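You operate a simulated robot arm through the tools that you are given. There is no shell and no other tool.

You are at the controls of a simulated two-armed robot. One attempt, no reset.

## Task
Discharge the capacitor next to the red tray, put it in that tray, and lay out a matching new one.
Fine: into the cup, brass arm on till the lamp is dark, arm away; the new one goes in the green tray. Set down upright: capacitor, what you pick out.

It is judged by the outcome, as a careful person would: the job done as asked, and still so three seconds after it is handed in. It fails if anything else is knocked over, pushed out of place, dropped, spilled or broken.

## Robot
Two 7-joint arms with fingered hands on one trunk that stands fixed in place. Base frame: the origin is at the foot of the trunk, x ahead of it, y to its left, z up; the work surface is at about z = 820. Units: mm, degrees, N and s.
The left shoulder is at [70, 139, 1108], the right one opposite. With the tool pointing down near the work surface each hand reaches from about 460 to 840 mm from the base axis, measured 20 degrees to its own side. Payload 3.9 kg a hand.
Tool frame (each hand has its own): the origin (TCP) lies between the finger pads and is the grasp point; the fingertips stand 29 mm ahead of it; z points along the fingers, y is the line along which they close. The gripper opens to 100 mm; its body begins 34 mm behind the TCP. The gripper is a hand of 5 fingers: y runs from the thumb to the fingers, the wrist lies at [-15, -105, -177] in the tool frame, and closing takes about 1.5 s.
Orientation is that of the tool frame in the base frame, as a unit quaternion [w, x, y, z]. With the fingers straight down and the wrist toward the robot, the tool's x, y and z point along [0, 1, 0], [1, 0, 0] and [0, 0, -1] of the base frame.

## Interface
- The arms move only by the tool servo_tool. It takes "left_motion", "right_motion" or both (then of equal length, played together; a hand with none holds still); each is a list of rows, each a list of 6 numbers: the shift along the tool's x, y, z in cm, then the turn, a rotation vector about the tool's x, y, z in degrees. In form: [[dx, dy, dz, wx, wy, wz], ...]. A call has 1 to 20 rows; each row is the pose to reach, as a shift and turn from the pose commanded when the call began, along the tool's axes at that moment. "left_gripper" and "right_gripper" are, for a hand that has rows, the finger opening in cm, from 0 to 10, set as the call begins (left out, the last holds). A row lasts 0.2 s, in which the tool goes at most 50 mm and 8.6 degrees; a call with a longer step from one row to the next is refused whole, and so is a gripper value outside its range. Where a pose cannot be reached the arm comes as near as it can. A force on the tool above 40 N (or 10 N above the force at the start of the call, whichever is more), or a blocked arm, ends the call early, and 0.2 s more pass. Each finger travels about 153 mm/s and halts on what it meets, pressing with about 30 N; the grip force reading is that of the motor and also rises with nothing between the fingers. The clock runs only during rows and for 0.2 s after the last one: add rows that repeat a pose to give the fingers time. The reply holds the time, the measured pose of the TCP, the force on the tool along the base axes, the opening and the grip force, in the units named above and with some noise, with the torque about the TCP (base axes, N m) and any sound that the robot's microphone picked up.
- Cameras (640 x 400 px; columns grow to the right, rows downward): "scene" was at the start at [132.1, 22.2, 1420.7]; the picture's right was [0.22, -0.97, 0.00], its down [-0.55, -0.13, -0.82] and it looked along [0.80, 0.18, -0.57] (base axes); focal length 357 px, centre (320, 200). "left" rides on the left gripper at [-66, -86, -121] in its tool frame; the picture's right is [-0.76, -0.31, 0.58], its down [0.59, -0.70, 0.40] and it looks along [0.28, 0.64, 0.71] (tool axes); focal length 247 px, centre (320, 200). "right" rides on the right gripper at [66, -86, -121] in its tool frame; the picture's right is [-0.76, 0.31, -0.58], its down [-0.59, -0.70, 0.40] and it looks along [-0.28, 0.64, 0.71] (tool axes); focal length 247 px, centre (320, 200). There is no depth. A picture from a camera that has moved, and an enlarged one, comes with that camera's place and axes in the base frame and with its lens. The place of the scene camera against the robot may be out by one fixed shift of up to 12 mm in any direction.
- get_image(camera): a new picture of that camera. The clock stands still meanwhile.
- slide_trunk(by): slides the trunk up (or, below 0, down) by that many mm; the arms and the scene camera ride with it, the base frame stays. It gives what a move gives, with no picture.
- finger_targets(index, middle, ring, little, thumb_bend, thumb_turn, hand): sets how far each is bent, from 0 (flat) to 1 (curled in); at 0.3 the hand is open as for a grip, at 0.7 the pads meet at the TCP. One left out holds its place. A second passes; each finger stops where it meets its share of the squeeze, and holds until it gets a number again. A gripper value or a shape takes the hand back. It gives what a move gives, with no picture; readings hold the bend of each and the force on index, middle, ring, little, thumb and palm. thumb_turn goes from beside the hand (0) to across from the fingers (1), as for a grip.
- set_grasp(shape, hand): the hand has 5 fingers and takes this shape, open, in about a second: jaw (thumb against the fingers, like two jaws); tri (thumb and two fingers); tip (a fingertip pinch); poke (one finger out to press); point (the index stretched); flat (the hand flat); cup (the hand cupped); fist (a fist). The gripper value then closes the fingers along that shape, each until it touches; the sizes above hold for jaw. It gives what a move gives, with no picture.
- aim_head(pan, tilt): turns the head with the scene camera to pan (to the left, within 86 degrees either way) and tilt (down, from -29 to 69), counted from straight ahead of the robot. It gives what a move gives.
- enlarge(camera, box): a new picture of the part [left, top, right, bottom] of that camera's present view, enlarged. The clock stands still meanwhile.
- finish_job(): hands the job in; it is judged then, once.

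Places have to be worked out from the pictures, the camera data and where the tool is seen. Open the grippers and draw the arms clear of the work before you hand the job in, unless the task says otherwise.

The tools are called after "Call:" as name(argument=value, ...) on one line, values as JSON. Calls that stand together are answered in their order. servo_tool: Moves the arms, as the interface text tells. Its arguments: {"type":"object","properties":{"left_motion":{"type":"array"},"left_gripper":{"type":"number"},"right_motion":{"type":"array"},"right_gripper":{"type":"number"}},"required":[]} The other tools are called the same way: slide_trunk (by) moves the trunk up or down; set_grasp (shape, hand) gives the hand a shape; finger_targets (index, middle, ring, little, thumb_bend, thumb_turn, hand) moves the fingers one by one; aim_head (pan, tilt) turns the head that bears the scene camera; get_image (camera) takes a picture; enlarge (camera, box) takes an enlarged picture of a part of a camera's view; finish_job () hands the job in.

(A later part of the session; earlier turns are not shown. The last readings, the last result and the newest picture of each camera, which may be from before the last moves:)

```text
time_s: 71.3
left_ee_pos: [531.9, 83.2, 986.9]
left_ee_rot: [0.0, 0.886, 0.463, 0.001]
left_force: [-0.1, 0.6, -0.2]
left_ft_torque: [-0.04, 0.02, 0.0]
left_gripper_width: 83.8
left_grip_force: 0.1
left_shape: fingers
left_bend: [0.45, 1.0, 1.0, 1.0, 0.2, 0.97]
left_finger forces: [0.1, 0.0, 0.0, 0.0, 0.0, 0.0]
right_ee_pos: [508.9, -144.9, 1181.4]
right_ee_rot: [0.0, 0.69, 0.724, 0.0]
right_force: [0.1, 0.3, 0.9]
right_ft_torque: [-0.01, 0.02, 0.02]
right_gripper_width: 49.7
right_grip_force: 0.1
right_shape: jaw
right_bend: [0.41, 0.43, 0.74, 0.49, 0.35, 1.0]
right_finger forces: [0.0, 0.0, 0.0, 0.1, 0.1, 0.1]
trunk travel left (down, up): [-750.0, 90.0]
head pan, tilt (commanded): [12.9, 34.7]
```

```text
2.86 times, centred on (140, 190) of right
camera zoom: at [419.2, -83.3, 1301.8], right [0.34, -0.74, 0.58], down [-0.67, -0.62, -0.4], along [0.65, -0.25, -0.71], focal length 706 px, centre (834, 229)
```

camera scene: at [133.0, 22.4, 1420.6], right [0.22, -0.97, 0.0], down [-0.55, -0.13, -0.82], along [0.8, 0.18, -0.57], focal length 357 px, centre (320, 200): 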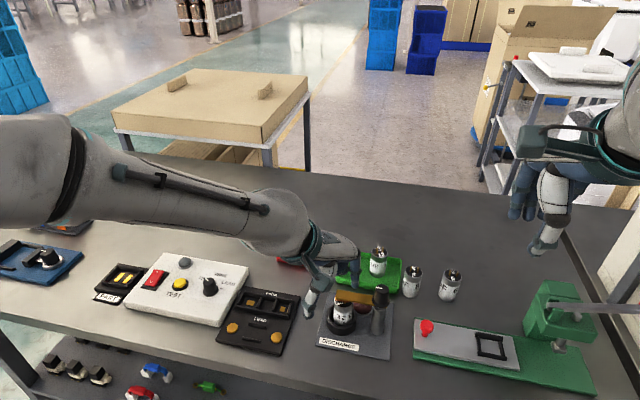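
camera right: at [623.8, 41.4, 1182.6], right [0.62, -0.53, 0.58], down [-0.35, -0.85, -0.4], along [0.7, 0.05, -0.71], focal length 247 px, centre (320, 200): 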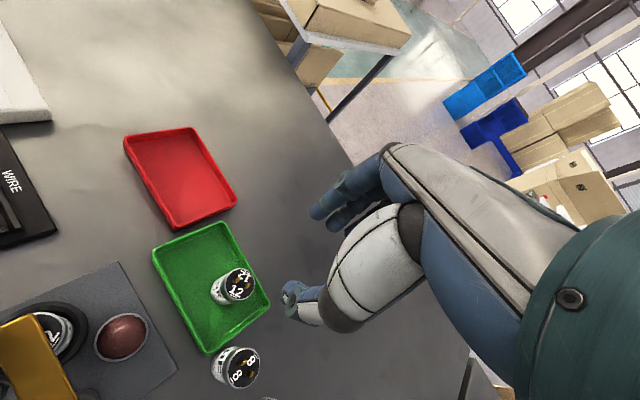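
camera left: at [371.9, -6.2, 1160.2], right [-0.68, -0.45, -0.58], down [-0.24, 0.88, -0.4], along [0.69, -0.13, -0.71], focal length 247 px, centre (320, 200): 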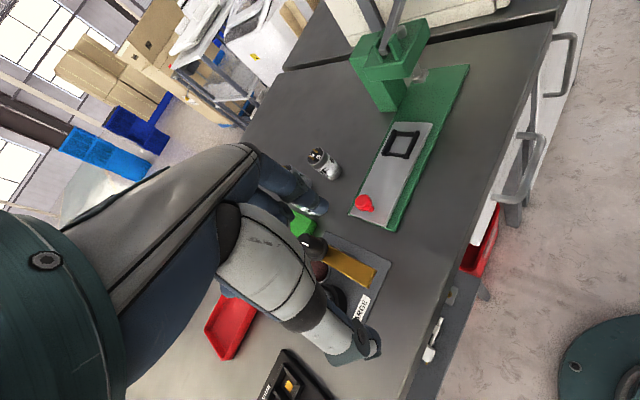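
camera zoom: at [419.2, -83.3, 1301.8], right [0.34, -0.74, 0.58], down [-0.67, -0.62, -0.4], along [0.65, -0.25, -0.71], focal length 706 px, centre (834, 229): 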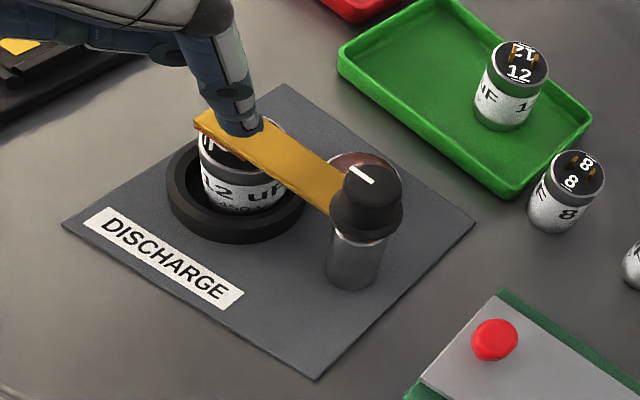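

The arm lies over the capacitor at about 90° and the lamp is dark. I move the raised index over to the far side of the arm and look before lowering.

Call:
servo_tool(left_motion=[[0.9, 1.6, 0, 0, 0, 0], [1.8, 3.2, 0, 0, 0, 0], [2.7, 4.7, 0, 0, 0, 0], [2.7, 4.7, 0, 0, 0, 0]])

Call:
enlarge(camera="right", box=[60, 100, 220, 240])

Call:
enlarge(camera="scene", box=[300, 220, 430, 350])

Call:
get_image(camera="left")

```text
time_s: 72.3
left_ee_pos: [587.3, 77.1, 987.1]
left_ee_rot: [0.001, 0.886, 0.464, -0.001]
left_force: [0.7, 0.2, -0.5]
left_ft_torque: [-0.01, -0.03, 0.0]
left_gripper_width: 84.0
left_grip_force: 0.1
left_shape: fingers
left_bend: [0.45, 1.0, 1.0, 1.0, 0.2, 0.97]
left_finger forces: [0.0, 0.0, 0.0, 0.1, 0.0, 0.1]
right_ee_pos: [506.9, -144.9, 1180.8]
right_ee_rot: [0.0, 0.691, 0.723, -0.001]
right_force: [0.7, 0.3, 0.1]
right_ft_torque: [0.0, 0.05, -0.02]
right_gripper_width: 49.8
right_grip_force: 0.1
right_shape: jaw
right_bend: [0.41, 0.43, 0.74, 0.49, 0.35, 1.0]
right_finger forces: [0.1, 0.1, 0.1, 0.0, 0.0, 0.0]
trunk travel left (down, up): [-750.0, 90.0]
head pan, tilt (commanded): [12.9, 34.7]
```

```text
2.86 times, centred on (140, 170) of right
camera zoom: at [418.5, -83.4, 1302.1], right [0.34, -0.74, 0.58], down [-0.67, -0.62, -0.4], along [0.65, -0.25, -0.71], focal length 706 px, centre (834, 286)
```

zoom: 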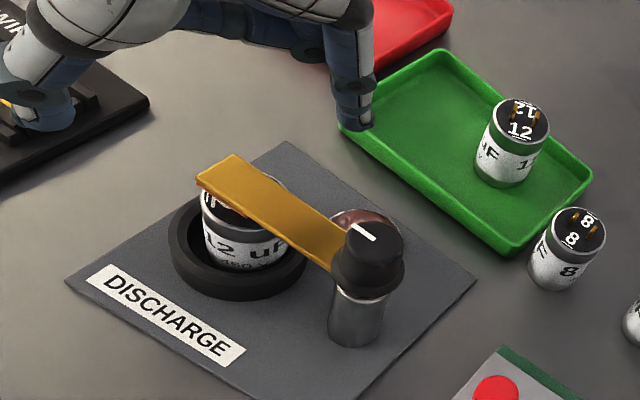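

```text
3.08 times, centred on (365, 285) of scene
camera zoom: at [131.9, 22.2, 1420.7], right [0.22, -0.97, 0.0], down [-0.55, -0.13, -0.82], along [0.8, 0.18, -0.57], focal length 1099 px, centre (182, -62)
```

zoom: 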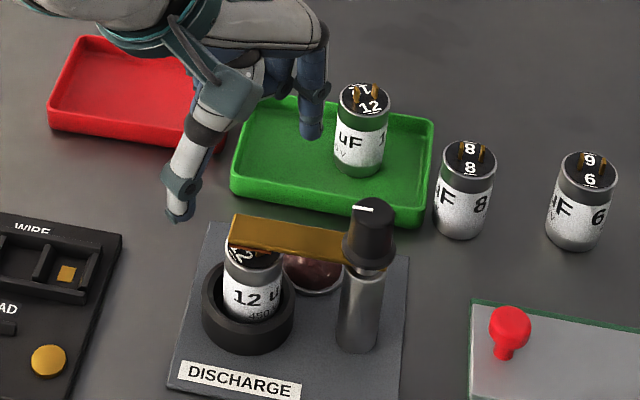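

```text
taken
camera left: at [478.1, 72.9, 1107.0], right [-0.68, -0.45, -0.58], down [-0.24, 0.88, -0.4], along [0.69, -0.13, -0.71], focal length 247 px, centre (320, 200)
```

left: 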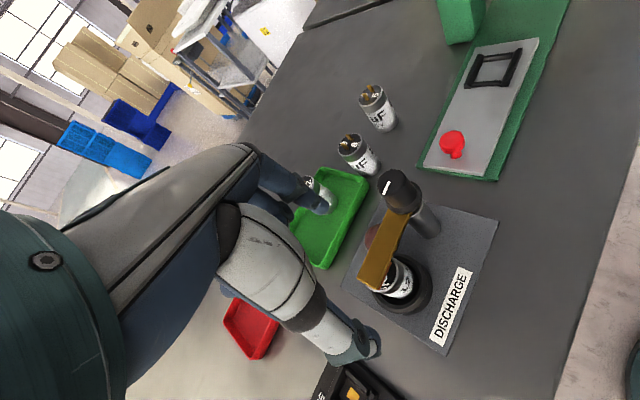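

The index tip is at about (606, 46), beyond the arm and clear of capacitor and lamp. I lower it 65 mm to the same working height as before.

Call:
servo_tool(left_motion=[[0, 0, 1.5, 0, 0, 0], [0, 0, 3.0, 0, 0, 0], [0, 0, 4.5, 0, 0, 0], [0, 0, 5.7, 0, 0, 0], [0, 0, 6.5, 0, 0, 0], [0, 0, 6.5, 0, 0, 0]])

Call:
enlarge(camera="right", box=[60, 100, 220, 240])

Call:
enlarge(camera="scene", box=[300, 220, 430, 350])

Call:
enlarge(camera="left", box=[240, 140, 480, 320])

```text
time_s: 73.7
left_ee_pos: [586.5, 77.9, 921.6]
left_ee_rot: [0.0, 0.886, 0.463, 0.0]
left_force: [0.9, -0.6, -0.5]
left_ft_torque: [-0.04, 0.01, 0.01]
left_gripper_width: 84.0
left_grip_force: 0.1
left_shape: fingers
left_bend: [0.45, 1.0, 1.0, 1.0, 0.2, 0.97]
left_finger forces: [0.1, 0.1, 0.0, 0.0, 0.0, 0.0]
right_ee_pos: [507.2, -144.8, 1180.7]
right_ee_rot: [0.0, 0.69, 0.724, 0.0]
right_force: [-0.3, -0.3, 0.3]
right_ft_torque: [0.02, -0.03, -0.02]
right_gripper_width: 49.9
right_grip_force: 0.1
right_shape: jaw
right_bend: [0.41, 0.43, 0.74, 0.49, 0.35, 1.0]
right_finger forces: [0.0, 0.1, 0.0, 0.0, 0.1, 0.0]
trunk travel left (down, up): [-750.0, 90.0]
head pan, tilt (commanded): [12.9, 34.7]
```

```text
2.86 times, centred on (140, 170) of right
camera zoom: at [418.7, -83.4, 1302.0], right [0.34, -0.74, 0.58], down [-0.67, -0.62, -0.4], along [0.65, -0.25, -0.71], focal length 706 px, centre (834, 286)
```

zoom: 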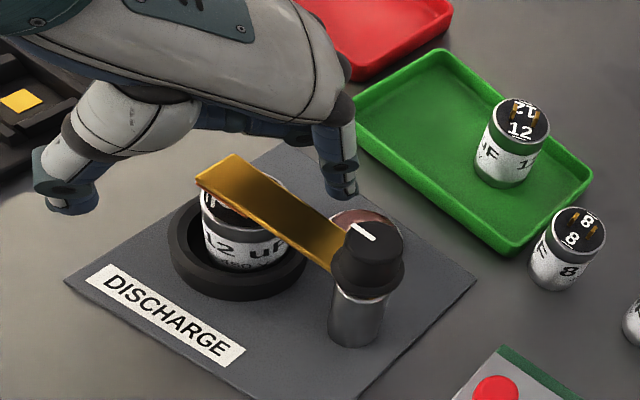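

```text
3.08 times, centred on (365, 285) of scene
camera zoom: at [132.0, 22.2, 1420.7], right [0.22, -0.97, 0.0], down [-0.55, -0.13, -0.82], along [0.8, 0.18, -0.57], focal length 1099 px, centre (182, -62)
```

zoom: 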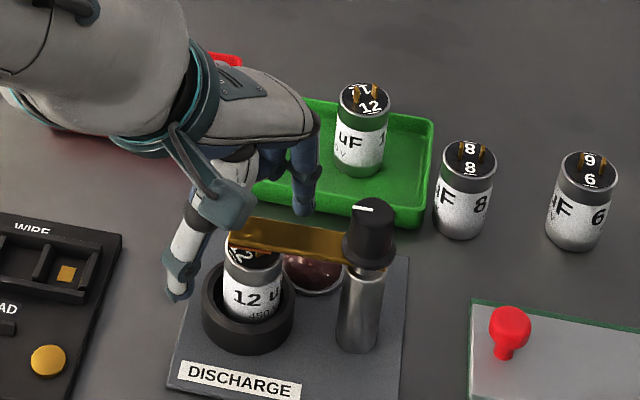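

```text
2.22 times, centred on (360, 230) of left
camera zoom: at [476.4, 72.7, 1042.0], right [-0.68, -0.45, -0.58], down [-0.24, 0.88, -0.4], along [0.69, -0.13, -0.71], focal length 549 px, centre (231, 133)
```

zoom: 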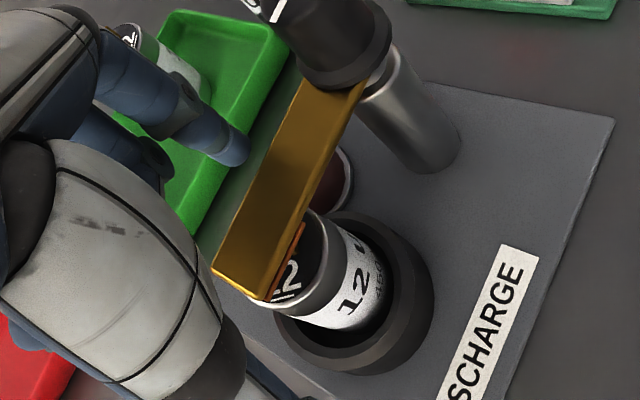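

Index is on the far side at working height and nothing is touched. I pull toward the robot along the arc, keeping close to the pivot and away from the terminals, and check after the first part.

Call:
servo_tool(left_motion=[[-0.48, -0.52, 0, 0, 0, 0], [-0.96, -1.04, 0, 0, 0, 0], [-1.1, -1.33, 0, 0, 0, 0], [-1.24, -1.62, 0, 0, 0, 0], [-1.37, -1.95, 0, 0, 0, 0], [-1.49, -2.28, 0, 0, 0, 0], [-1.64, -2.63, 0, 0, 0, 0], [-1.79, -2.98, 0, 0, 0, 0]])

Call:
enlarge(camera="right", box=[60, 100, 220, 240])

Call:
enlarge(camera="scene", box=[300, 220, 430, 350])

Call:
enlarge(camera="left", box=[240, 140, 480, 320])

```text
time_s: 75.5
left_ee_pos: [551.1, 80.9, 922.6]
left_ee_rot: [0.0, 0.886, 0.463, 0.0]
left_force: [0.3, -0.2, 0.6]
left_ft_torque: [0.01, 0.0, -0.01]
left_gripper_width: 84.7
left_grip_force: 0.2
left_shape: fingers
left_bend: [0.44, 1.0, 1.0, 1.0, 0.2, 0.97]
left_finger forces: [0.4, 0.0, 0.0, 0.0, 0.1, 0.1]
right_ee_pos: [508.2, -144.6, 1181.1]
right_ee_rot: [-0.001, 0.69, 0.724, 0.0]
right_force: [-0.3, -0.6, -0.4]
right_ft_torque: [-0.01, 0.02, 0.01]
right_gripper_width: 49.7
right_grip_force: 0.1
right_shape: jaw
right_bend: [0.41, 0.43, 0.74, 0.49, 0.35, 1.0]
right_finger forces: [0.1, 0.0, 0.1, 0.0, 0.0, 0.0]
trunk travel left (down, up): [-750.0, 90.0]
head pan, tilt (commanded): [12.9, 34.7]
```

```text
2.86 times, centred on (140, 170) of right
camera zoom: at [418.8, -83.4, 1302.0], right [0.34, -0.74, 0.58], down [-0.67, -0.62, -0.4], along [0.65, -0.25, -0.71], focal length 706 px, centre (834, 286)
```

zoom: 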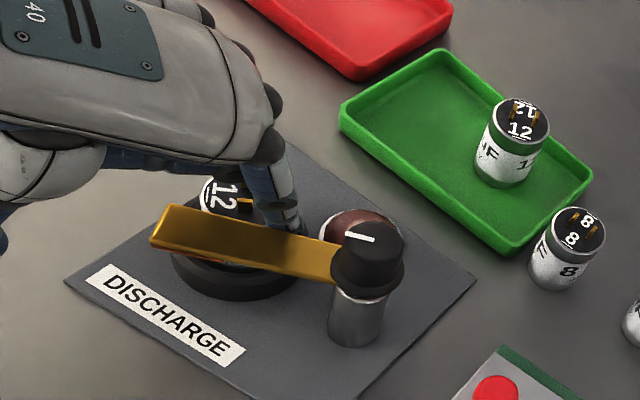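

```text
3.08 times, centred on (365, 285) of scene
camera zoom: at [132.1, 22.2, 1420.7], right [0.22, -0.97, 0.0], down [-0.55, -0.13, -0.82], along [0.8, 0.18, -0.57], focal length 1099 px, centre (182, -62)
```

zoom: 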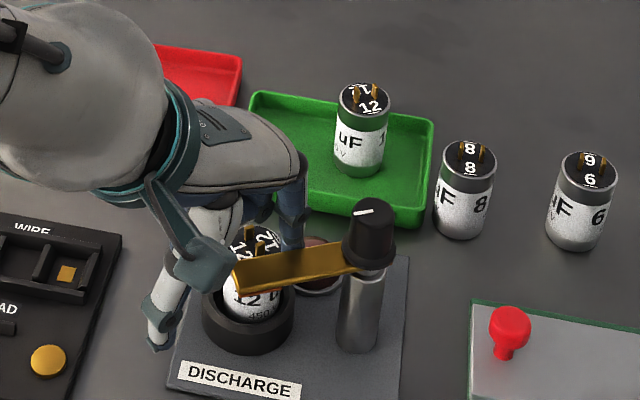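

```text
2.22 times, centred on (360, 230) of left
camera zoom: at [442.3, 75.5, 1041.9], right [-0.68, -0.45, -0.58], down [-0.24, 0.88, -0.4], along [0.69, -0.13, -0.71], focal length 549 px, centre (231, 133)
```

zoom: 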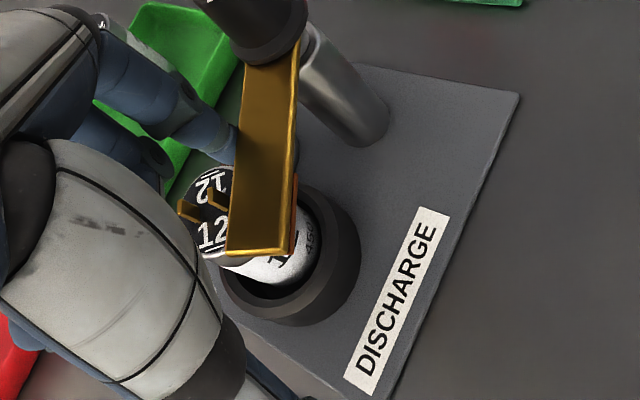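

The arm is swinging back off the capacitor, which still stands in the cup. I continue along the arc until the arm points at the robot again.

Call:
servo_tool(left_motion=[[-0.22, -0.48, 0, 0, 0, 0], [-0.45, -0.95, 0, 0, 0, 0], [-0.72, -1.3, 0, 0, 0, 0], [-0.99, -1.66, 0, 0, 0, 0], [-1.36, -2.0, 0, 0, 0, 0], [-1.73, -2.34, 0, 0, 0, 0], [-2.2, -2.6, 0, 0, 0, 0], [-2.66, -2.85, 0, 0, 0, 0], [-3.16, -2.96, 0, 0, 0, 0], [-3.66, -3.06, 0, 0, 0, 0], [-4.2, -3.08, 0, 0, 0, 0], [-4.72, -3.09, 0, 0, 0, 0]])

Call:
enlarge(camera="right", box=[60, 110, 220, 250])

Call:
enlarge(camera="scene", box=[300, 220, 430, 350])

```text
time_s: 78.1
left_ee_pos: [498.1, 58.3, 922.7]
left_ee_rot: [0.0, 0.886, 0.463, 0.0]
left_force: [-0.6, -0.4, -0.2]
left_ft_torque: [-0.01, -0.02, -0.02]
left_gripper_width: 84.4
left_grip_force: 0.0
left_shape: fingers
left_bend: [0.45, 1.0, 1.0, 1.0, 0.2, 0.97]
left_finger forces: [0.1, 0.0, 0.1, 0.0, 0.0, 0.0]
right_ee_pos: [507.8, -144.5, 1180.3]
right_ee_rot: [0.0, 0.691, 0.723, 0.001]
right_force: [0.0, 0.0, -0.2]
right_ft_torque: [-0.03, 0.03, -0.01]
right_gripper_width: 50.0
right_grip_force: 0.0
right_shape: jaw
right_bend: [0.41, 0.43, 0.74, 0.49, 0.35, 1.0]
right_finger forces: [0.0, 0.0, 0.0, 0.1, 0.0, 0.0]
trunk travel left (down, up): [-750.0, 90.0]
head pan, tilt (commanded): [12.9, 34.7]
```

```text
2.86 times, centred on (140, 180) of right
camera zoom: at [418.6, -83.7, 1302.0], right [0.34, -0.74, 0.58], down [-0.67, -0.62, -0.4], along [0.65, -0.25, -0.71], focal length 706 px, centre (834, 257)
```

zoom: 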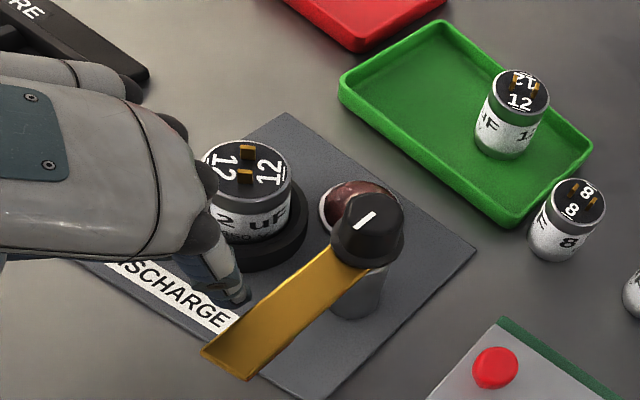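

```text
3.08 times, centred on (365, 285) of scene
camera zoom: at [132.0, 21.9, 1420.7], right [0.22, -0.97, 0.0], down [-0.55, -0.13, -0.82], along [0.8, 0.18, -0.57], focal length 1099 px, centre (182, -62)
```

zoom: 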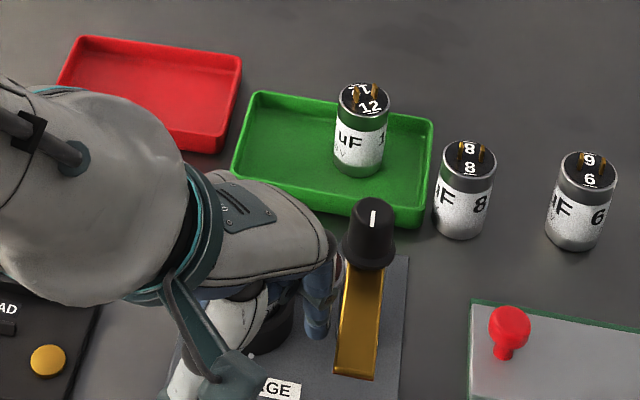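

The arm is back pointing at the robot, the lamp is dark, and the discharged capacitor stands in the cup at about (578, 73.5). I raise the left hand straight up 12 cm and then reopen it as a jaw.

Call:
servo_tool(left_motion=[[0, 0, -1.0, 0, 0, 0], [0, 0, -2.5, 0, 0, 0], [0, 0, -4.5, 0, 0, 0], [0, 0, -7.0, 0, 0, 0], [0, 0, -10.0, 0, 0, 0], [0, 0, -12.0, 0, 0, 0], [0, 0, -12.0, 0, 0, 0]])

Call:
set_grasp(hand="left", shape="jaw")

Call:
enlarge(camera="scene", box=[300, 220, 430, 350])

Call:
enlarge(camera="right", box=[60, 110, 220, 250])

```text
time_s: 79.7
left_ee_pos: [499.0, 58.6, 1044.1]
left_ee_rot: [0.0, 0.886, 0.463, 0.0]
left_force: [-0.5, -0.5, -0.8]
left_ft_torque: [0.02, 0.04, 0.03]
left_gripper_width: 84.4
left_grip_force: 0.1
left_shape: fingers
left_bend: [0.45, 1.0, 1.0, 1.0, 0.2, 0.97]
left_finger forces: [0.1, 0.0, 0.1, 0.0, 0.0, 0.0]
right_ee_pos: [508.9, -145.3, 1180.3]
right_ee_rot: [0.0, 0.69, 0.723, 0.0]
right_force: [-0.4, 0.1, -0.5]
right_ft_torque: [0.0, 0.01, 0.02]
right_gripper_width: 50.1
right_grip_force: 0.1
right_shape: jaw
right_bend: [0.41, 0.43, 0.74, 0.49, 0.35, 1.0]
right_finger forces: [0.1, 0.0, 0.0, 0.0, 0.0, 0.1]
trunk travel left (down, up): [-750.0, 90.0]
head pan, tilt (commanded): [12.9, 34.7]
```

```text
time_s: 80.6
left_ee_pos: [498.3, 58.6, 1043.1]
left_ee_rot: [0.0, 0.886, 0.463, 0.0]
left_force: [0.6, -0.8, -0.3]
left_ft_torque: [0.01, -0.05, 0.0]
left_gripper_width: 99.9
left_grip_force: 0.1
left_shape: jaw
left_bend: [0.3, 0.3, 0.3, 0.3, 0.3, 0.97]
left_finger forces: [0.0, 0.0, 0.1, 0.0, 0.0, 0.0]
right_ee_pos: [507.9, -144.9, 1180.6]
right_ee_rot: [0.0, 0.69, 0.724, -0.001]
right_force: [0.5, -0.3, -0.4]
right_ft_torque: [-0.01, 0.01, 0.0]
right_gripper_width: 50.1
right_grip_force: 0.2
right_shape: jaw
right_bend: [0.41, 0.43, 0.74, 0.49, 0.35, 1.0]
right_finger forces: [0.0, 0.0, 0.1, 0.0, 0.0, 0.0]
trunk travel left (down, up): [-750.0, 90.0]
head pan, tilt (commanded): [12.9, 34.7]
```

```text
3.08 times, centred on (365, 285) of scene
camera zoom: at [132.1, 22.2, 1420.7], right [0.22, -0.97, 0.0], down [-0.55, -0.13, -0.82], along [0.8, 0.18, -0.57], focal length 1099 px, centre (182, -62)
```

zoom: 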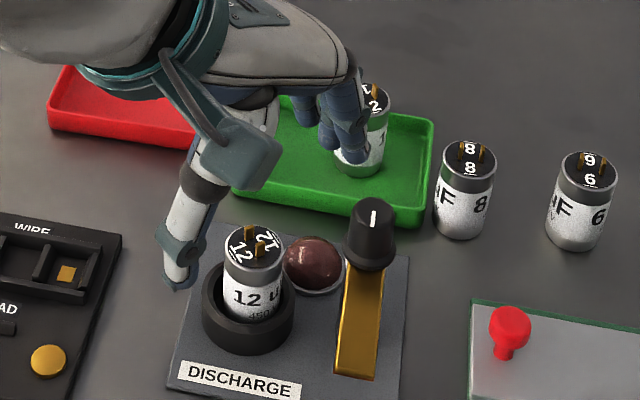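

```text
2.86 times, centred on (140, 180) of right
camera zoom: at [418.7, -83.4, 1302.0], right [0.34, -0.74, 0.58], down [-0.67, -0.62, -0.4], along [0.65, -0.25, -0.71], focal length 706 px, centre (834, 257)
```

zoom: 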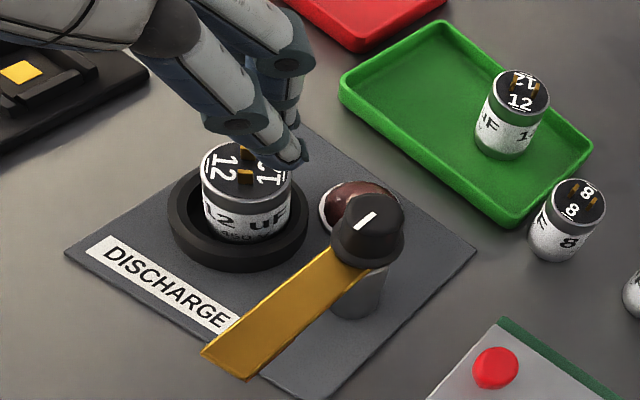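

The capacitor is free and upright. I bring the open left hand above it at yaw −20°, the pose that worked over the cup, with a 7.5 cm opening.

Call:
servo_tool(left_motion=[[1.5, 1.4, 0.8, 0, 0, -3.5], [3.1, 2.8, 1.6, 0, 0, -7], [4.6, 4.2, 2.5, 0, 0, -10.5], [6.1, 5.5, 3.3, 0, 0, -14.2], [6.1, 5.5, 3.3, 0, 0, -14.2]], left_gripper=7.5)

Call:
enlarge(camera="left", box=[260, 180, 460, 340])

Call:
enlarge(camera="scene", box=[300, 220, 430, 350])

Call:
enlarge(camera="right", box=[80, 80, 220, 220])

```text
time_s: 81.8
left_ee_pos: [579.2, 77.2, 1008.2]
left_ee_rot: [0.0, 0.822, 0.569, 0.0]
left_force: [0.8, 0.3, -0.3]
left_ft_torque: [-0.01, 0.01, -0.01]
left_gripper_width: 75.7
left_grip_force: 0.1
left_shape: jaw
left_bend: [0.39, 0.34, 0.25, 0.39, 0.3, 0.99]
left_finger forces: [0.1, 0.0, 0.2, 0.0, 0.0, 0.0]
right_ee_pos: [506.4, -145.5, 1181.2]
right_ee_rot: [0.0, 0.69, 0.723, 0.0]
right_force: [-0.3, 0.0, 0.5]
right_ft_torque: [-0.02, -0.04, 0.0]
right_gripper_width: 49.9
right_grip_force: 0.1
right_shape: jaw
right_bend: [0.41, 0.43, 0.74, 0.49, 0.35, 1.0]
right_finger forces: [0.0, 0.1, 0.0, 0.0, 0.0, 0.0]
trunk travel left (down, up): [-750.0, 90.0]
head pan, tilt (commanded): [12.9, 34.7]
```

```text
2.50 times, centred on (360, 260) of left
camera zoom: at [474.8, 46.0, 1128.3], right [-0.55, -0.6, -0.58], down [-0.45, 0.8, -0.4], along [0.7, 0.04, -0.71], focal length 617 px, centre (220, 50)
```

zoom: 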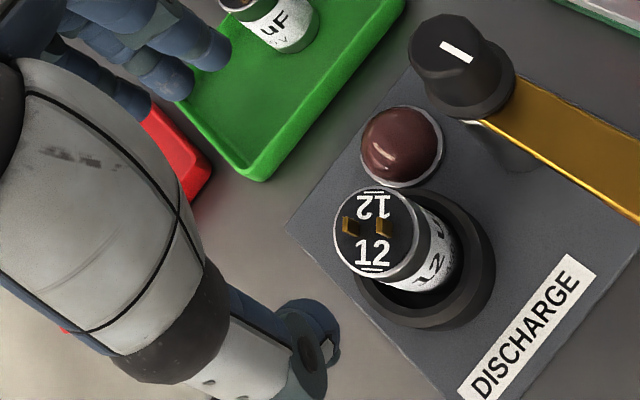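

```text
3.08 times, centred on (365, 285) of scene
camera zoom: at [131.4, 22.4, 1420.8], right [0.22, -0.97, 0.0], down [-0.55, -0.13, -0.82], along [0.8, 0.18, -0.57], focal length 1099 px, centre (182, -62)
```

zoom: 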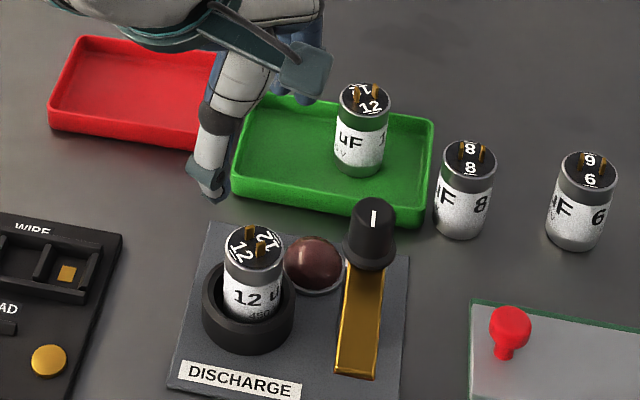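

```text
2.86 times, centred on (150, 150) of right
camera zoom: at [418.1, -83.2, 1302.2], right [0.34, -0.74, 0.58], down [-0.67, -0.62, -0.4], along [0.65, -0.25, -0.71], focal length 706 px, centre (806, 343)
```

zoom: 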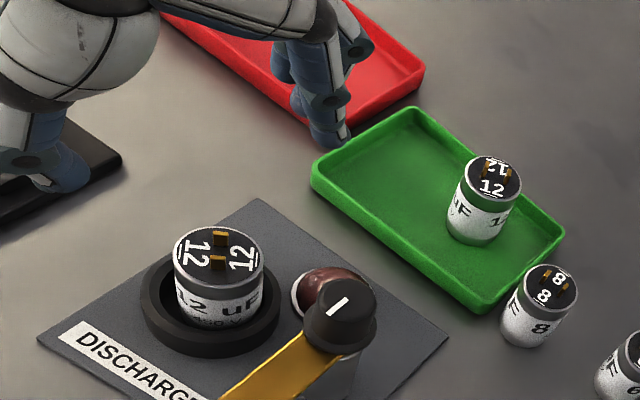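

The capacitor sits within about 1–2 mm of the tool axis. I lower 60 mm and recheck the thumb against the cup rim.

Call:
servo_tool(left_motion=[[0, 0, 1.5, 0, 0, 0], [0, 0, 3.0, 0, 0, 0], [0, 0, 4.5, 0, 0, 0], [0, 0, 6.0, 0, 0, 0], [0, 0, 6.0, 0, 0, 0]])

Call:
enlarge(camera="left", box=[240, 160, 440, 340])

Call:
enlarge(camera="scene", box=[300, 220, 430, 350])

Call:
enlarge(camera="right", box=[80, 100, 220, 240])

```text
time_s: 83.0
left_ee_pos: [579.5, 78.0, 948.8]
left_ee_rot: [0.0, 0.822, 0.569, 0.001]
left_force: [0.1, 0.7, 0.5]
left_ft_torque: [-0.03, 0.0, -0.02]
left_gripper_width: 75.2
left_grip_force: 0.1
left_shape: jaw
left_bend: [0.39, 0.34, 0.25, 0.39, 0.3, 0.99]
left_finger forces: [0.0, 0.0, 0.0, 0.1, 0.0, 0.0]
right_ee_pos: [507.2, -144.5, 1181.5]
right_ee_rot: [-0.001, 0.69, 0.724, 0.0]
right_force: [0.3, 0.2, -0.2]
right_ft_torque: [0.0, -0.02, -0.01]
right_gripper_width: 50.1
right_grip_force: 0.0
right_shape: jaw
right_bend: [0.41, 0.43, 0.74, 0.49, 0.35, 1.0]
right_finger forces: [0.1, 0.1, 0.0, 0.0, 0.0, 0.0]
trunk travel left (down, up): [-750.0, 90.0]
head pan, tilt (commanded): [12.9, 34.7]
```

```text
2.22 times, centred on (340, 250) of left
camera zoom: at [475.4, 47.0, 1068.3], right [-0.55, -0.6, -0.58], down [-0.45, 0.8, -0.4], along [0.7, 0.04, -0.71], focal length 549 px, centre (276, 89)
```

zoom: 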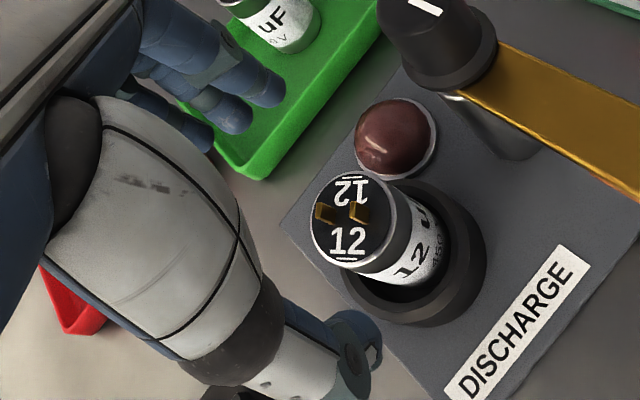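

```text
3.08 times, centred on (365, 285) of scene
camera zoom: at [131.7, 22.1, 1420.7], right [0.22, -0.97, 0.0], down [-0.55, -0.13, -0.82], along [0.8, 0.18, -0.57], focal length 1099 px, centre (182, -62)
```

zoom: 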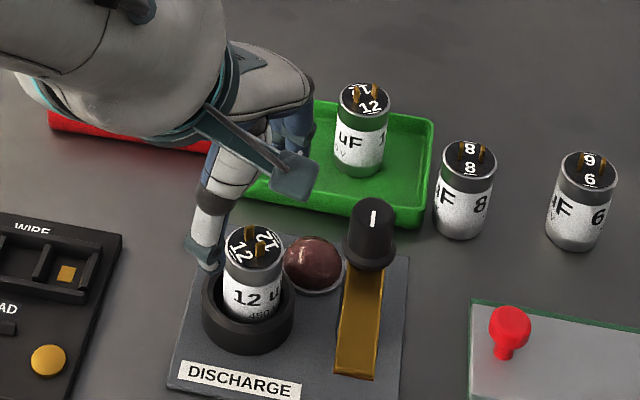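

```text
2.86 times, centred on (150, 170) of right
camera zoom: at [418.4, -83.4, 1302.1], right [0.34, -0.74, 0.58], down [-0.67, -0.62, -0.4], along [0.65, -0.25, -0.71], focal length 706 px, centre (806, 286)
```

zoom: 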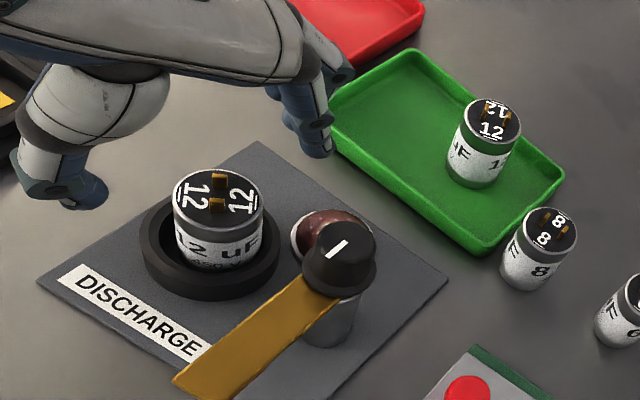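

To keep the thumb tip above the rim while it closes, I narrow the opening to 4.5 cm here, above the capacitor, and look at where the tips stand.

Call:
servo_tool(left_motion=[[0, 0.1, 0, 0, 0, 0], [0, 0.1, 0, 0, 0, 0], [0, 0.1, 0, 0, 0, 0], [0, 0.1, 0, 0, 0, 0]], left_gripper=4.5)

Call:
enlarge(camera="left", box=[240, 160, 440, 340])

Call:
enlarge(camera="scene", box=[320, 240, 400, 330])

Call:
enlarge(camera="right", box=[80, 110, 190, 220])

```text
time_s: 84.0
left_ee_pos: [580.1, 77.5, 947.9]
left_ee_rot: [-0.001, 0.822, 0.569, 0.0]
left_force: [0.5, -0.7, -0.1]
left_ft_torque: [0.02, 0.02, -0.01]
left_gripper_width: 45.8
left_grip_force: 0.0
left_shape: jaw
left_bend: [0.42, 0.45, 0.74, 0.51, 0.39, 1.0]
left_finger forces: [0.1, 0.0, 0.0, 0.0, 0.1, 0.0]
right_ee_pos: [507.1, -144.6, 1181.8]
right_ee_rot: [0.0, 0.69, 0.724, 0.0]
right_force: [0.9, -0.2, 0.1]
right_ft_torque: [-0.01, 0.03, 0.0]
right_gripper_width: 49.9
right_grip_force: 0.1
right_shape: jaw
right_bend: [0.41, 0.43, 0.74, 0.49, 0.35, 1.0]
right_finger forces: [0.1, 0.1, 0.0, 0.0, 0.0, 0.1]
trunk travel left (down, up): [-750.0, 90.0]
head pan, tilt (commanded): [12.9, 34.7]
```

```text
2.22 times, centred on (340, 250) of left
camera zoom: at [476.1, 46.2, 1068.7], right [-0.55, -0.6, -0.58], down [-0.45, 0.8, -0.4], along [0.7, 0.04, -0.71], focal length 549 px, centre (276, 89)
```

zoom: 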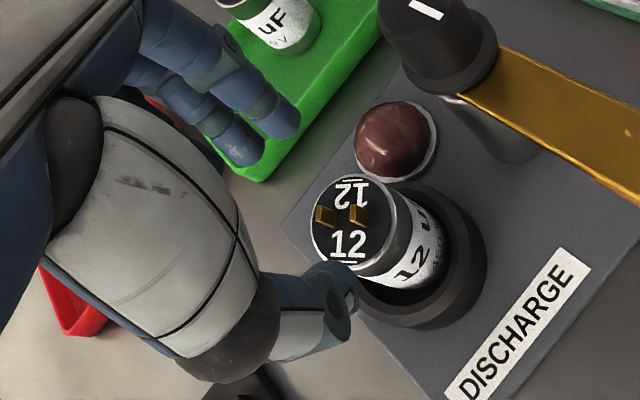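

```text
4.44 times, centred on (360, 285) of scene
camera zoom: at [132.1, 22.2, 1420.7], right [0.22, -0.97, 0.0], down [-0.55, -0.13, -0.82], along [0.8, 0.18, -0.57], focal length 1587 px, centre (142, -178)
```

zoom: 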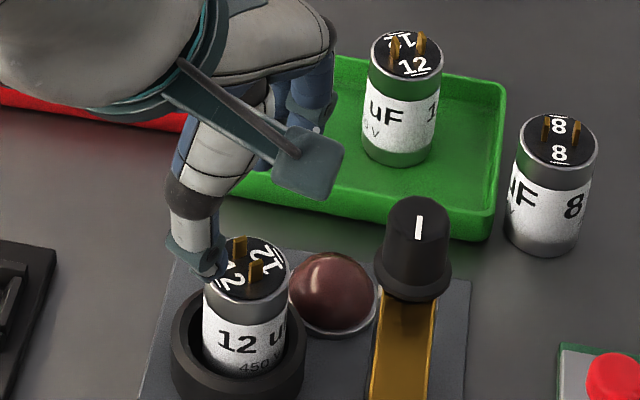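

```text
3.64 times, centred on (135, 165) of right
camera zoom: at [418.7, -83.4, 1302.0], right [0.34, -0.74, 0.58], down [-0.67, -0.62, -0.4], along [0.65, -0.25, -0.71], focal length 898 px, centre (993, 327)
```

zoom: 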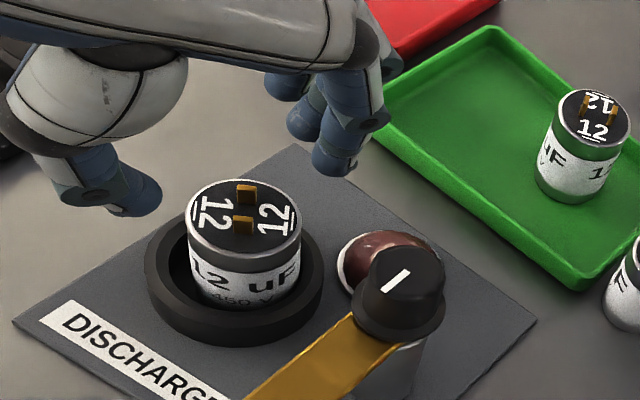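

The thumb tip is about 33 mm below the TCP at this opening, so at TCP 891 it stays some 8 mm above the rim. I lower 57 mm.

Call:
servo_tool(left_motion=[[0, 0, 1.2, 0, 0, 0], [0, 0, 2.4, 0, 0, 0], [0, 0, 3.6, 0, 0, 0], [0, 0, 4.7, 0, 0, 0], [0, 0, 5.6, 0, 0, 0], [0, 0, 5.6, 0, 0, 0]])

Call:
enlarge(camera="left", box=[240, 160, 440, 340])

Call:
enlarge(camera="scene", box=[320, 250, 400, 340])

Call:
enlarge(camera="right", box=[80, 110, 190, 220])

```text
time_s: 85.4
left_ee_pos: [579.2, 77.3, 893.6]
left_ee_rot: [0.0, 0.822, 0.569, 0.0]
left_force: [-0.9, 0.6, 0.1]
left_ft_torque: [0.02, -0.01, 0.01]
left_gripper_width: 45.7
left_grip_force: 0.1
left_shape: jaw
left_bend: [0.42, 0.45, 0.74, 0.51, 0.39, 1.0]
left_finger forces: [0.1, 0.0, 0.0, 0.0, 0.0, 0.1]
right_ee_pos: [507.7, -145.0, 1181.5]
right_ee_rot: [0.0, 0.691, 0.723, -0.001]
right_force: [1.2, -0.7, 0.1]
right_ft_torque: [0.02, 0.0, 0.0]
right_gripper_width: 49.7
right_grip_force: 0.0
right_shape: jaw
right_bend: [0.41, 0.43, 0.74, 0.49, 0.35, 1.0]
right_finger forces: [0.0, 0.1, 0.0, 0.0, 0.0, 0.1]
trunk travel left (down, up): [-750.0, 90.0]
head pan, tilt (commanded): [12.9, 34.7]
```

```text
2.22 times, centred on (340, 250) of left
camera zoom: at [475.5, 46.4, 1012.9], right [-0.55, -0.6, -0.58], down [-0.45, 0.8, -0.4], along [0.7, 0.04, -0.71], focal length 549 px, centre (276, 89)
```

zoom: 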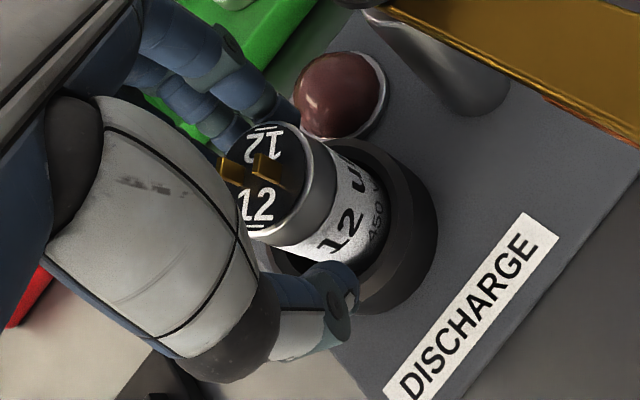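

```text
4.44 times, centred on (360, 295) of scene
camera zoom: at [132.0, 22.2, 1420.7], right [0.22, -0.97, 0.0], down [-0.55, -0.13, -0.82], along [0.8, 0.18, -0.57], focal length 1587 px, centre (142, -222)
```

zoom: 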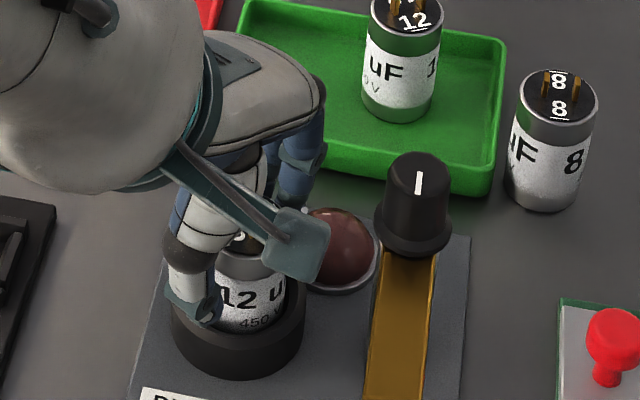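

```text
3.64 times, centred on (135, 165) of right
camera zoom: at [418.6, -83.4, 1302.0], right [0.34, -0.74, 0.58], down [-0.67, -0.62, -0.4], along [0.65, -0.25, -0.71], focal length 898 px, centre (993, 327)
```

zoom: 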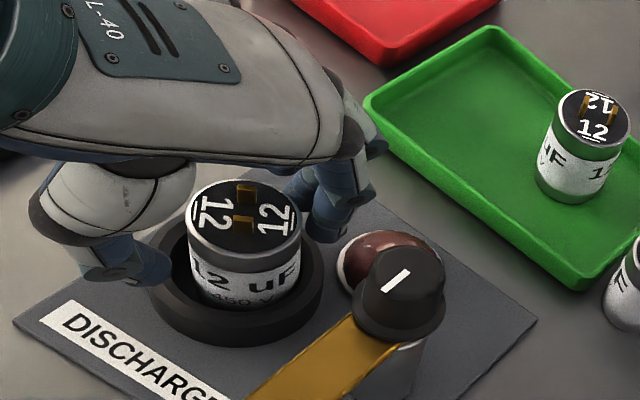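

No contact, and the cap top is about 8 mm below the TCP. I go 3 mm lower for a better hold and then close the hand.

Call:
servo_tool(left_motion=[[0, 0, 0.15, 0, 0, 0], [0, 0, 0.3, 0, 0, 0], [0, 0, 0.3, 0, 0, 0]])

Call:
servo_tool(left_motion=[[0, 0, 0, 0, 0, 0], [0, 0, 0, 0, 0, 0], [0, 0, 0, 0, 0, 0], [0, 0, 0, 0, 0, 0], [0, 0, 0, 0, 0, 0], [0, 0, 0, 0, 0, 0], [0, 0, 0, 0, 0, 0], [0, 0, 0, 0, 0, 0]], left_gripper=2.0)

Call:
enlarge(camera="left", box=[240, 160, 440, 340])

Call:
enlarge(camera="right", box=[80, 110, 190, 220])

```text
time_s: 86.2
left_ee_pos: [580.2, 75.7, 889.6]
left_ee_rot: [0.0, 0.822, 0.569, 0.0]
left_force: [-0.6, 0.5, 0.2]
left_ft_torque: [0.0, -0.01, 0.01]
left_gripper_width: 45.5
left_grip_force: 0.0
left_shape: jaw
left_bend: [0.42, 0.45, 0.74, 0.51, 0.39, 1.0]
left_finger forces: [0.0, 0.0, 0.0, 0.0, 0.0, 0.1]
right_ee_pos: [506.8, -144.7, 1181.2]
right_ee_rot: [0.0, 0.691, 0.723, 0.0]
right_force: [0.3, -0.3, 0.4]
right_ft_torque: [-0.06, 0.0, 0.0]
right_gripper_width: 49.8
right_grip_force: 0.0
right_shape: jaw
right_bend: [0.41, 0.43, 0.74, 0.49, 0.35, 1.0]
right_finger forces: [0.0, 0.1, 0.1, 0.0, 0.1, 0.0]
trunk travel left (down, up): [-750.0, 90.0]
head pan, tilt (commanded): [12.9, 34.7]
```

```text
time_s: 88.0
left_ee_pos: [580.0, 75.9, 889.9]
left_ee_rot: [0.0, 0.822, 0.569, -0.001]
left_force: [0.6, 0.5, -0.5]
left_ft_torque: [0.05, 0.02, -0.02]
left_gripper_width: 27.9
left_grip_force: 29.9
left_shape: jaw
left_bend: [0.51, 0.53, 0.73, 0.58, 0.46, 1.0]
left_finger forces: [16.2, 9.5, 0.0, 0.0, 25.3, 0.0]
right_ee_pos: [507.7, -145.2, 1180.0]
right_ee_rot: [0.0, 0.69, 0.724, 0.0]
right_force: [0.6, -0.1, 0.1]
right_ft_torque: [0.02, 0.03, 0.03]
right_gripper_width: 49.9
right_grip_force: 0.1
right_shape: jaw
right_bend: [0.41, 0.43, 0.74, 0.49, 0.35, 1.0]
right_finger forces: [0.0, 0.1, 0.1, 0.1, 0.0, 0.0]
trunk travel left (down, up): [-750.0, 90.0]
head pan, tilt (commanded): [12.9, 34.7]
```

```text
2.22 times, centred on (340, 250) of left
camera zoom: at [475.2, 45.7, 1010.0], right [-0.55, -0.6, -0.58], down [-0.45, 0.8, -0.4], along [0.7, 0.04, -0.71], focal length 549 px, centre (276, 89)
```

zoom: 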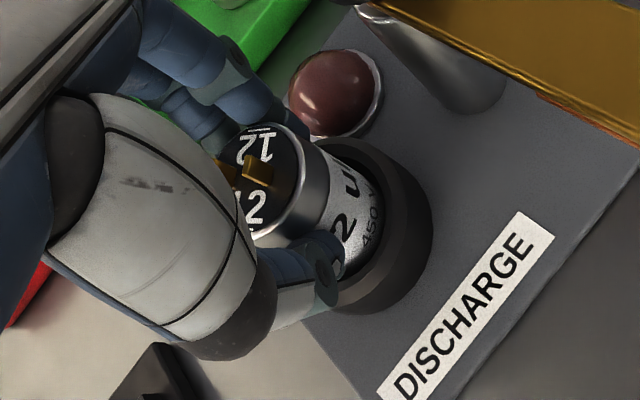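

```text
3.64 times, centred on (135, 165) of right
camera zoom: at [418.8, -83.4, 1301.9], right [0.34, -0.74, 0.58], down [-0.67, -0.62, -0.4], along [0.65, -0.25, -0.71], focal length 898 px, centre (993, 327)
```

zoom: 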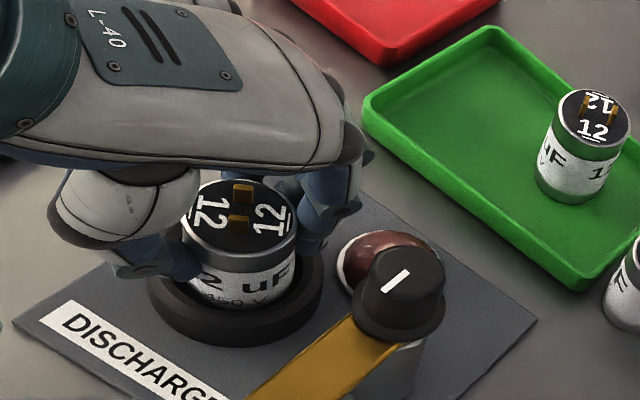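

The hold is firm: index 16, middle 9.5, thumb 25 N. I lift straight up out of the cup, slowly at first.

Call:
servo_tool(left_motion=[[0, 0, -0.5, 0, 0, 0], [0, 0, -1.2, 0, 0, 0], [0, 0, -2.0, 0, 0, 0], [0, 0, -3.0, 0, 0, 0], [0, 0, -4.2, 0, 0, 0], [0, 0, -6.0, 0, 0, 0], [0, 0, -8.0, 0, 0, 0], [0, 0, -10.0, 0, 0, 0], [0, 0, -11.5, 0, 0, 0], [0, 0, -11.5, 0, 0, 0]])

Call:
enlarge(camera="scene", box=[290, 210, 430, 350])

Call:
enlarge(camera="right", box=[60, 60, 220, 220])

```text
time_s: 90.2
left_ee_pos: [579.3, 76.0, 1003.8]
left_ee_rot: [0.0, 0.822, 0.57, 0.0]
left_force: [-0.1, -0.2, 0.2]
left_ft_torque: [0.05, 0.0, 0.06]
left_gripper_width: 27.7
left_grip_force: 30.1
left_shape: jaw
left_bend: [0.51, 0.53, 0.73, 0.58, 0.46, 1.0]
left_finger forces: [16.3, 9.5, 0.0, 0.1, 25.3, 0.0]
right_ee_pos: [509.2, -143.8, 1181.5]
right_ee_rot: [0.0, 0.69, 0.724, 0.0]
right_force: [0.5, -0.3, 0.4]
right_ft_torque: [-0.01, 0.01, 0.03]
right_gripper_width: 49.8
right_grip_force: 0.1
right_shape: jaw
right_bend: [0.41, 0.43, 0.74, 0.49, 0.35, 1.0]
right_finger forces: [0.1, 0.1, 0.0, 0.0, 0.1, 0.0]
trunk travel left (down, up): [-750.0, 90.0]
head pan, tilt (commanded): [12.9, 34.7]
```

```text
2.86 times, centred on (360, 280) of scene
camera zoom: at [132.5, 22.2, 1420.6], right [0.22, -0.97, 0.0], down [-0.55, -0.13, -0.82], along [0.8, 0.18, -0.57], focal length 1020 px, centre (206, -29)
```

zoom: 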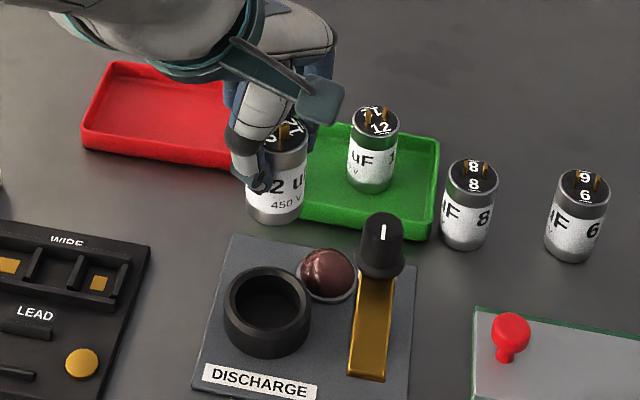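

```text
2.50 times, centred on (140, 140) of right
camera zoom: at [419.1, -83.4, 1301.8], right [0.34, -0.74, 0.58], down [-0.67, -0.62, -0.4], along [0.65, -0.25, -0.71], focal length 617 px, centre (770, 350)
```

zoom: 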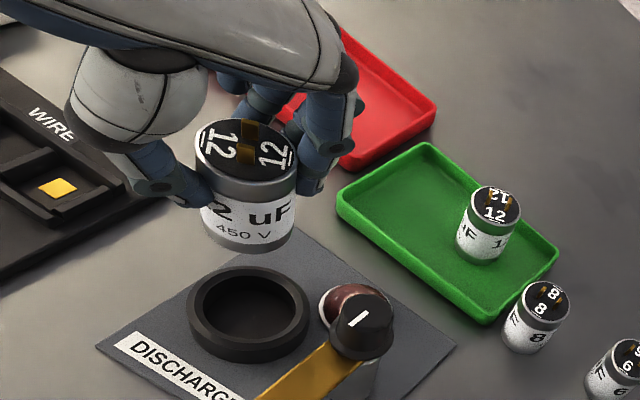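

It came out cleanly and hangs upright. I carry it toward the red tray, aiming for (760, 190), which keeps both thumb and fingers inside the tray walls.

Call:
servo_tool(left_motion=[[2.8, 2.2, 0, 0, 0, 0], [5.7, 4.3, 0, 0, 0, 0], [8.5, 6.5, 0, 0, 0, 0], [11.3, 8.6, 0, 0, 0, 0], [14.2, 10.8, 0, 0, 0, 0], [17.0, 12.9, 0, 0, 0, 0], [17.0, 12.9, 0, 0, 0, 0]])

Call:
get_image(camera="left")

Call:
enlarge(camera="scene", box=[250, 190, 390, 310])

Call:
enlarge(camera="right", box=[60, 20, 220, 180])

```text
time_s: 91.8
left_ee_pos: [759.7, 188.9, 1003.8]
left_ee_rot: [0.0, 0.822, 0.569, 0.0]
left_force: [-0.3, -0.6, -0.4]
left_ft_torque: [0.01, 0.0, 0.0]
left_gripper_width: 27.9
left_grip_force: 30.2
left_shape: jaw
left_bend: [0.51, 0.53, 0.73, 0.58, 0.46, 1.0]
left_finger forces: [16.5, 9.5, 0.0, 0.1, 25.4, 0.0]
right_ee_pos: [507.4, -145.0, 1180.9]
right_ee_rot: [0.0, 0.69, 0.724, 0.0]
right_force: [0.4, -0.7, 0.7]
right_ft_torque: [-0.01, 0.02, 0.0]
right_gripper_width: 49.7
right_grip_force: 0.1
right_shape: jaw
right_bend: [0.41, 0.43, 0.74, 0.49, 0.35, 1.0]
right_finger forces: [0.0, 0.0, 0.1, 0.1, 0.0, 0.1]
trunk travel left (down, up): [-750.0, 90.0]
head pan, tilt (commanded): [12.9, 34.7]
```

```text
taken
camera left: at [655.9, 158.9, 1123.9], right [-0.55, -0.6, -0.58], down [-0.45, 0.8, -0.4], along [0.7, 0.04, -0.71], focal length 247 px, centre (320, 200)
```

left: 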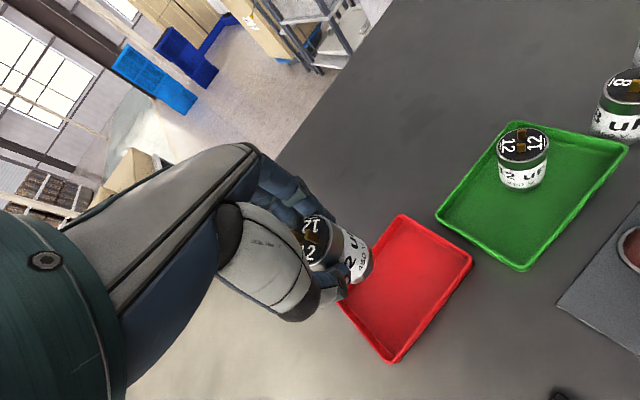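

```text
3.33 times, centred on (320, 250) of scene
camera zoom: at [131.2, 21.9, 1420.8], right [0.22, -0.97, 0.0], down [-0.55, -0.13, -0.82], along [0.8, 0.18, -0.57], focal length 1190 px, centre (320, 33)
```

zoom: 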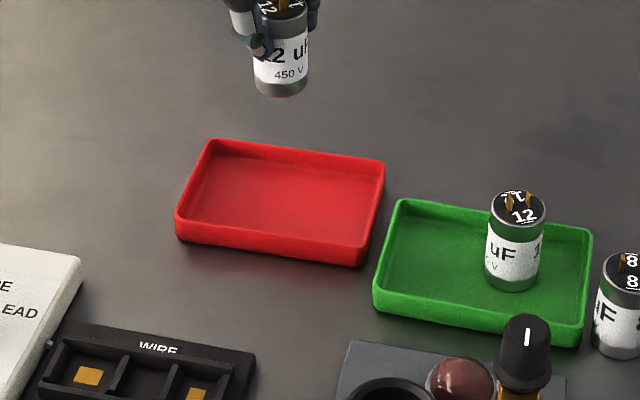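

```text
2.50 times, centred on (140, 100) of right
camera zoom: at [417.9, -83.6, 1302.3], right [0.34, -0.74, 0.58], down [-0.67, -0.62, -0.4], along [0.65, -0.25, -0.71], focal length 617 px, centre (770, 450)
```

zoom: 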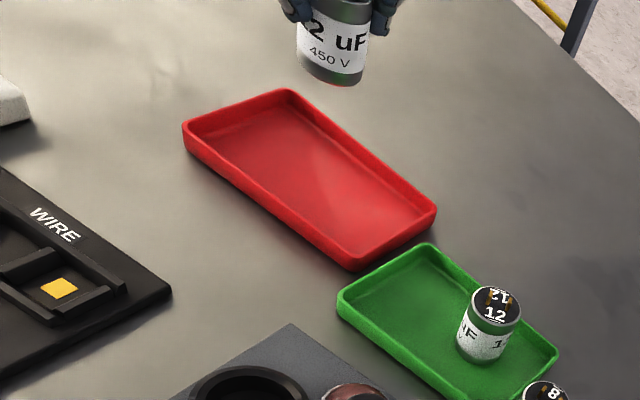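

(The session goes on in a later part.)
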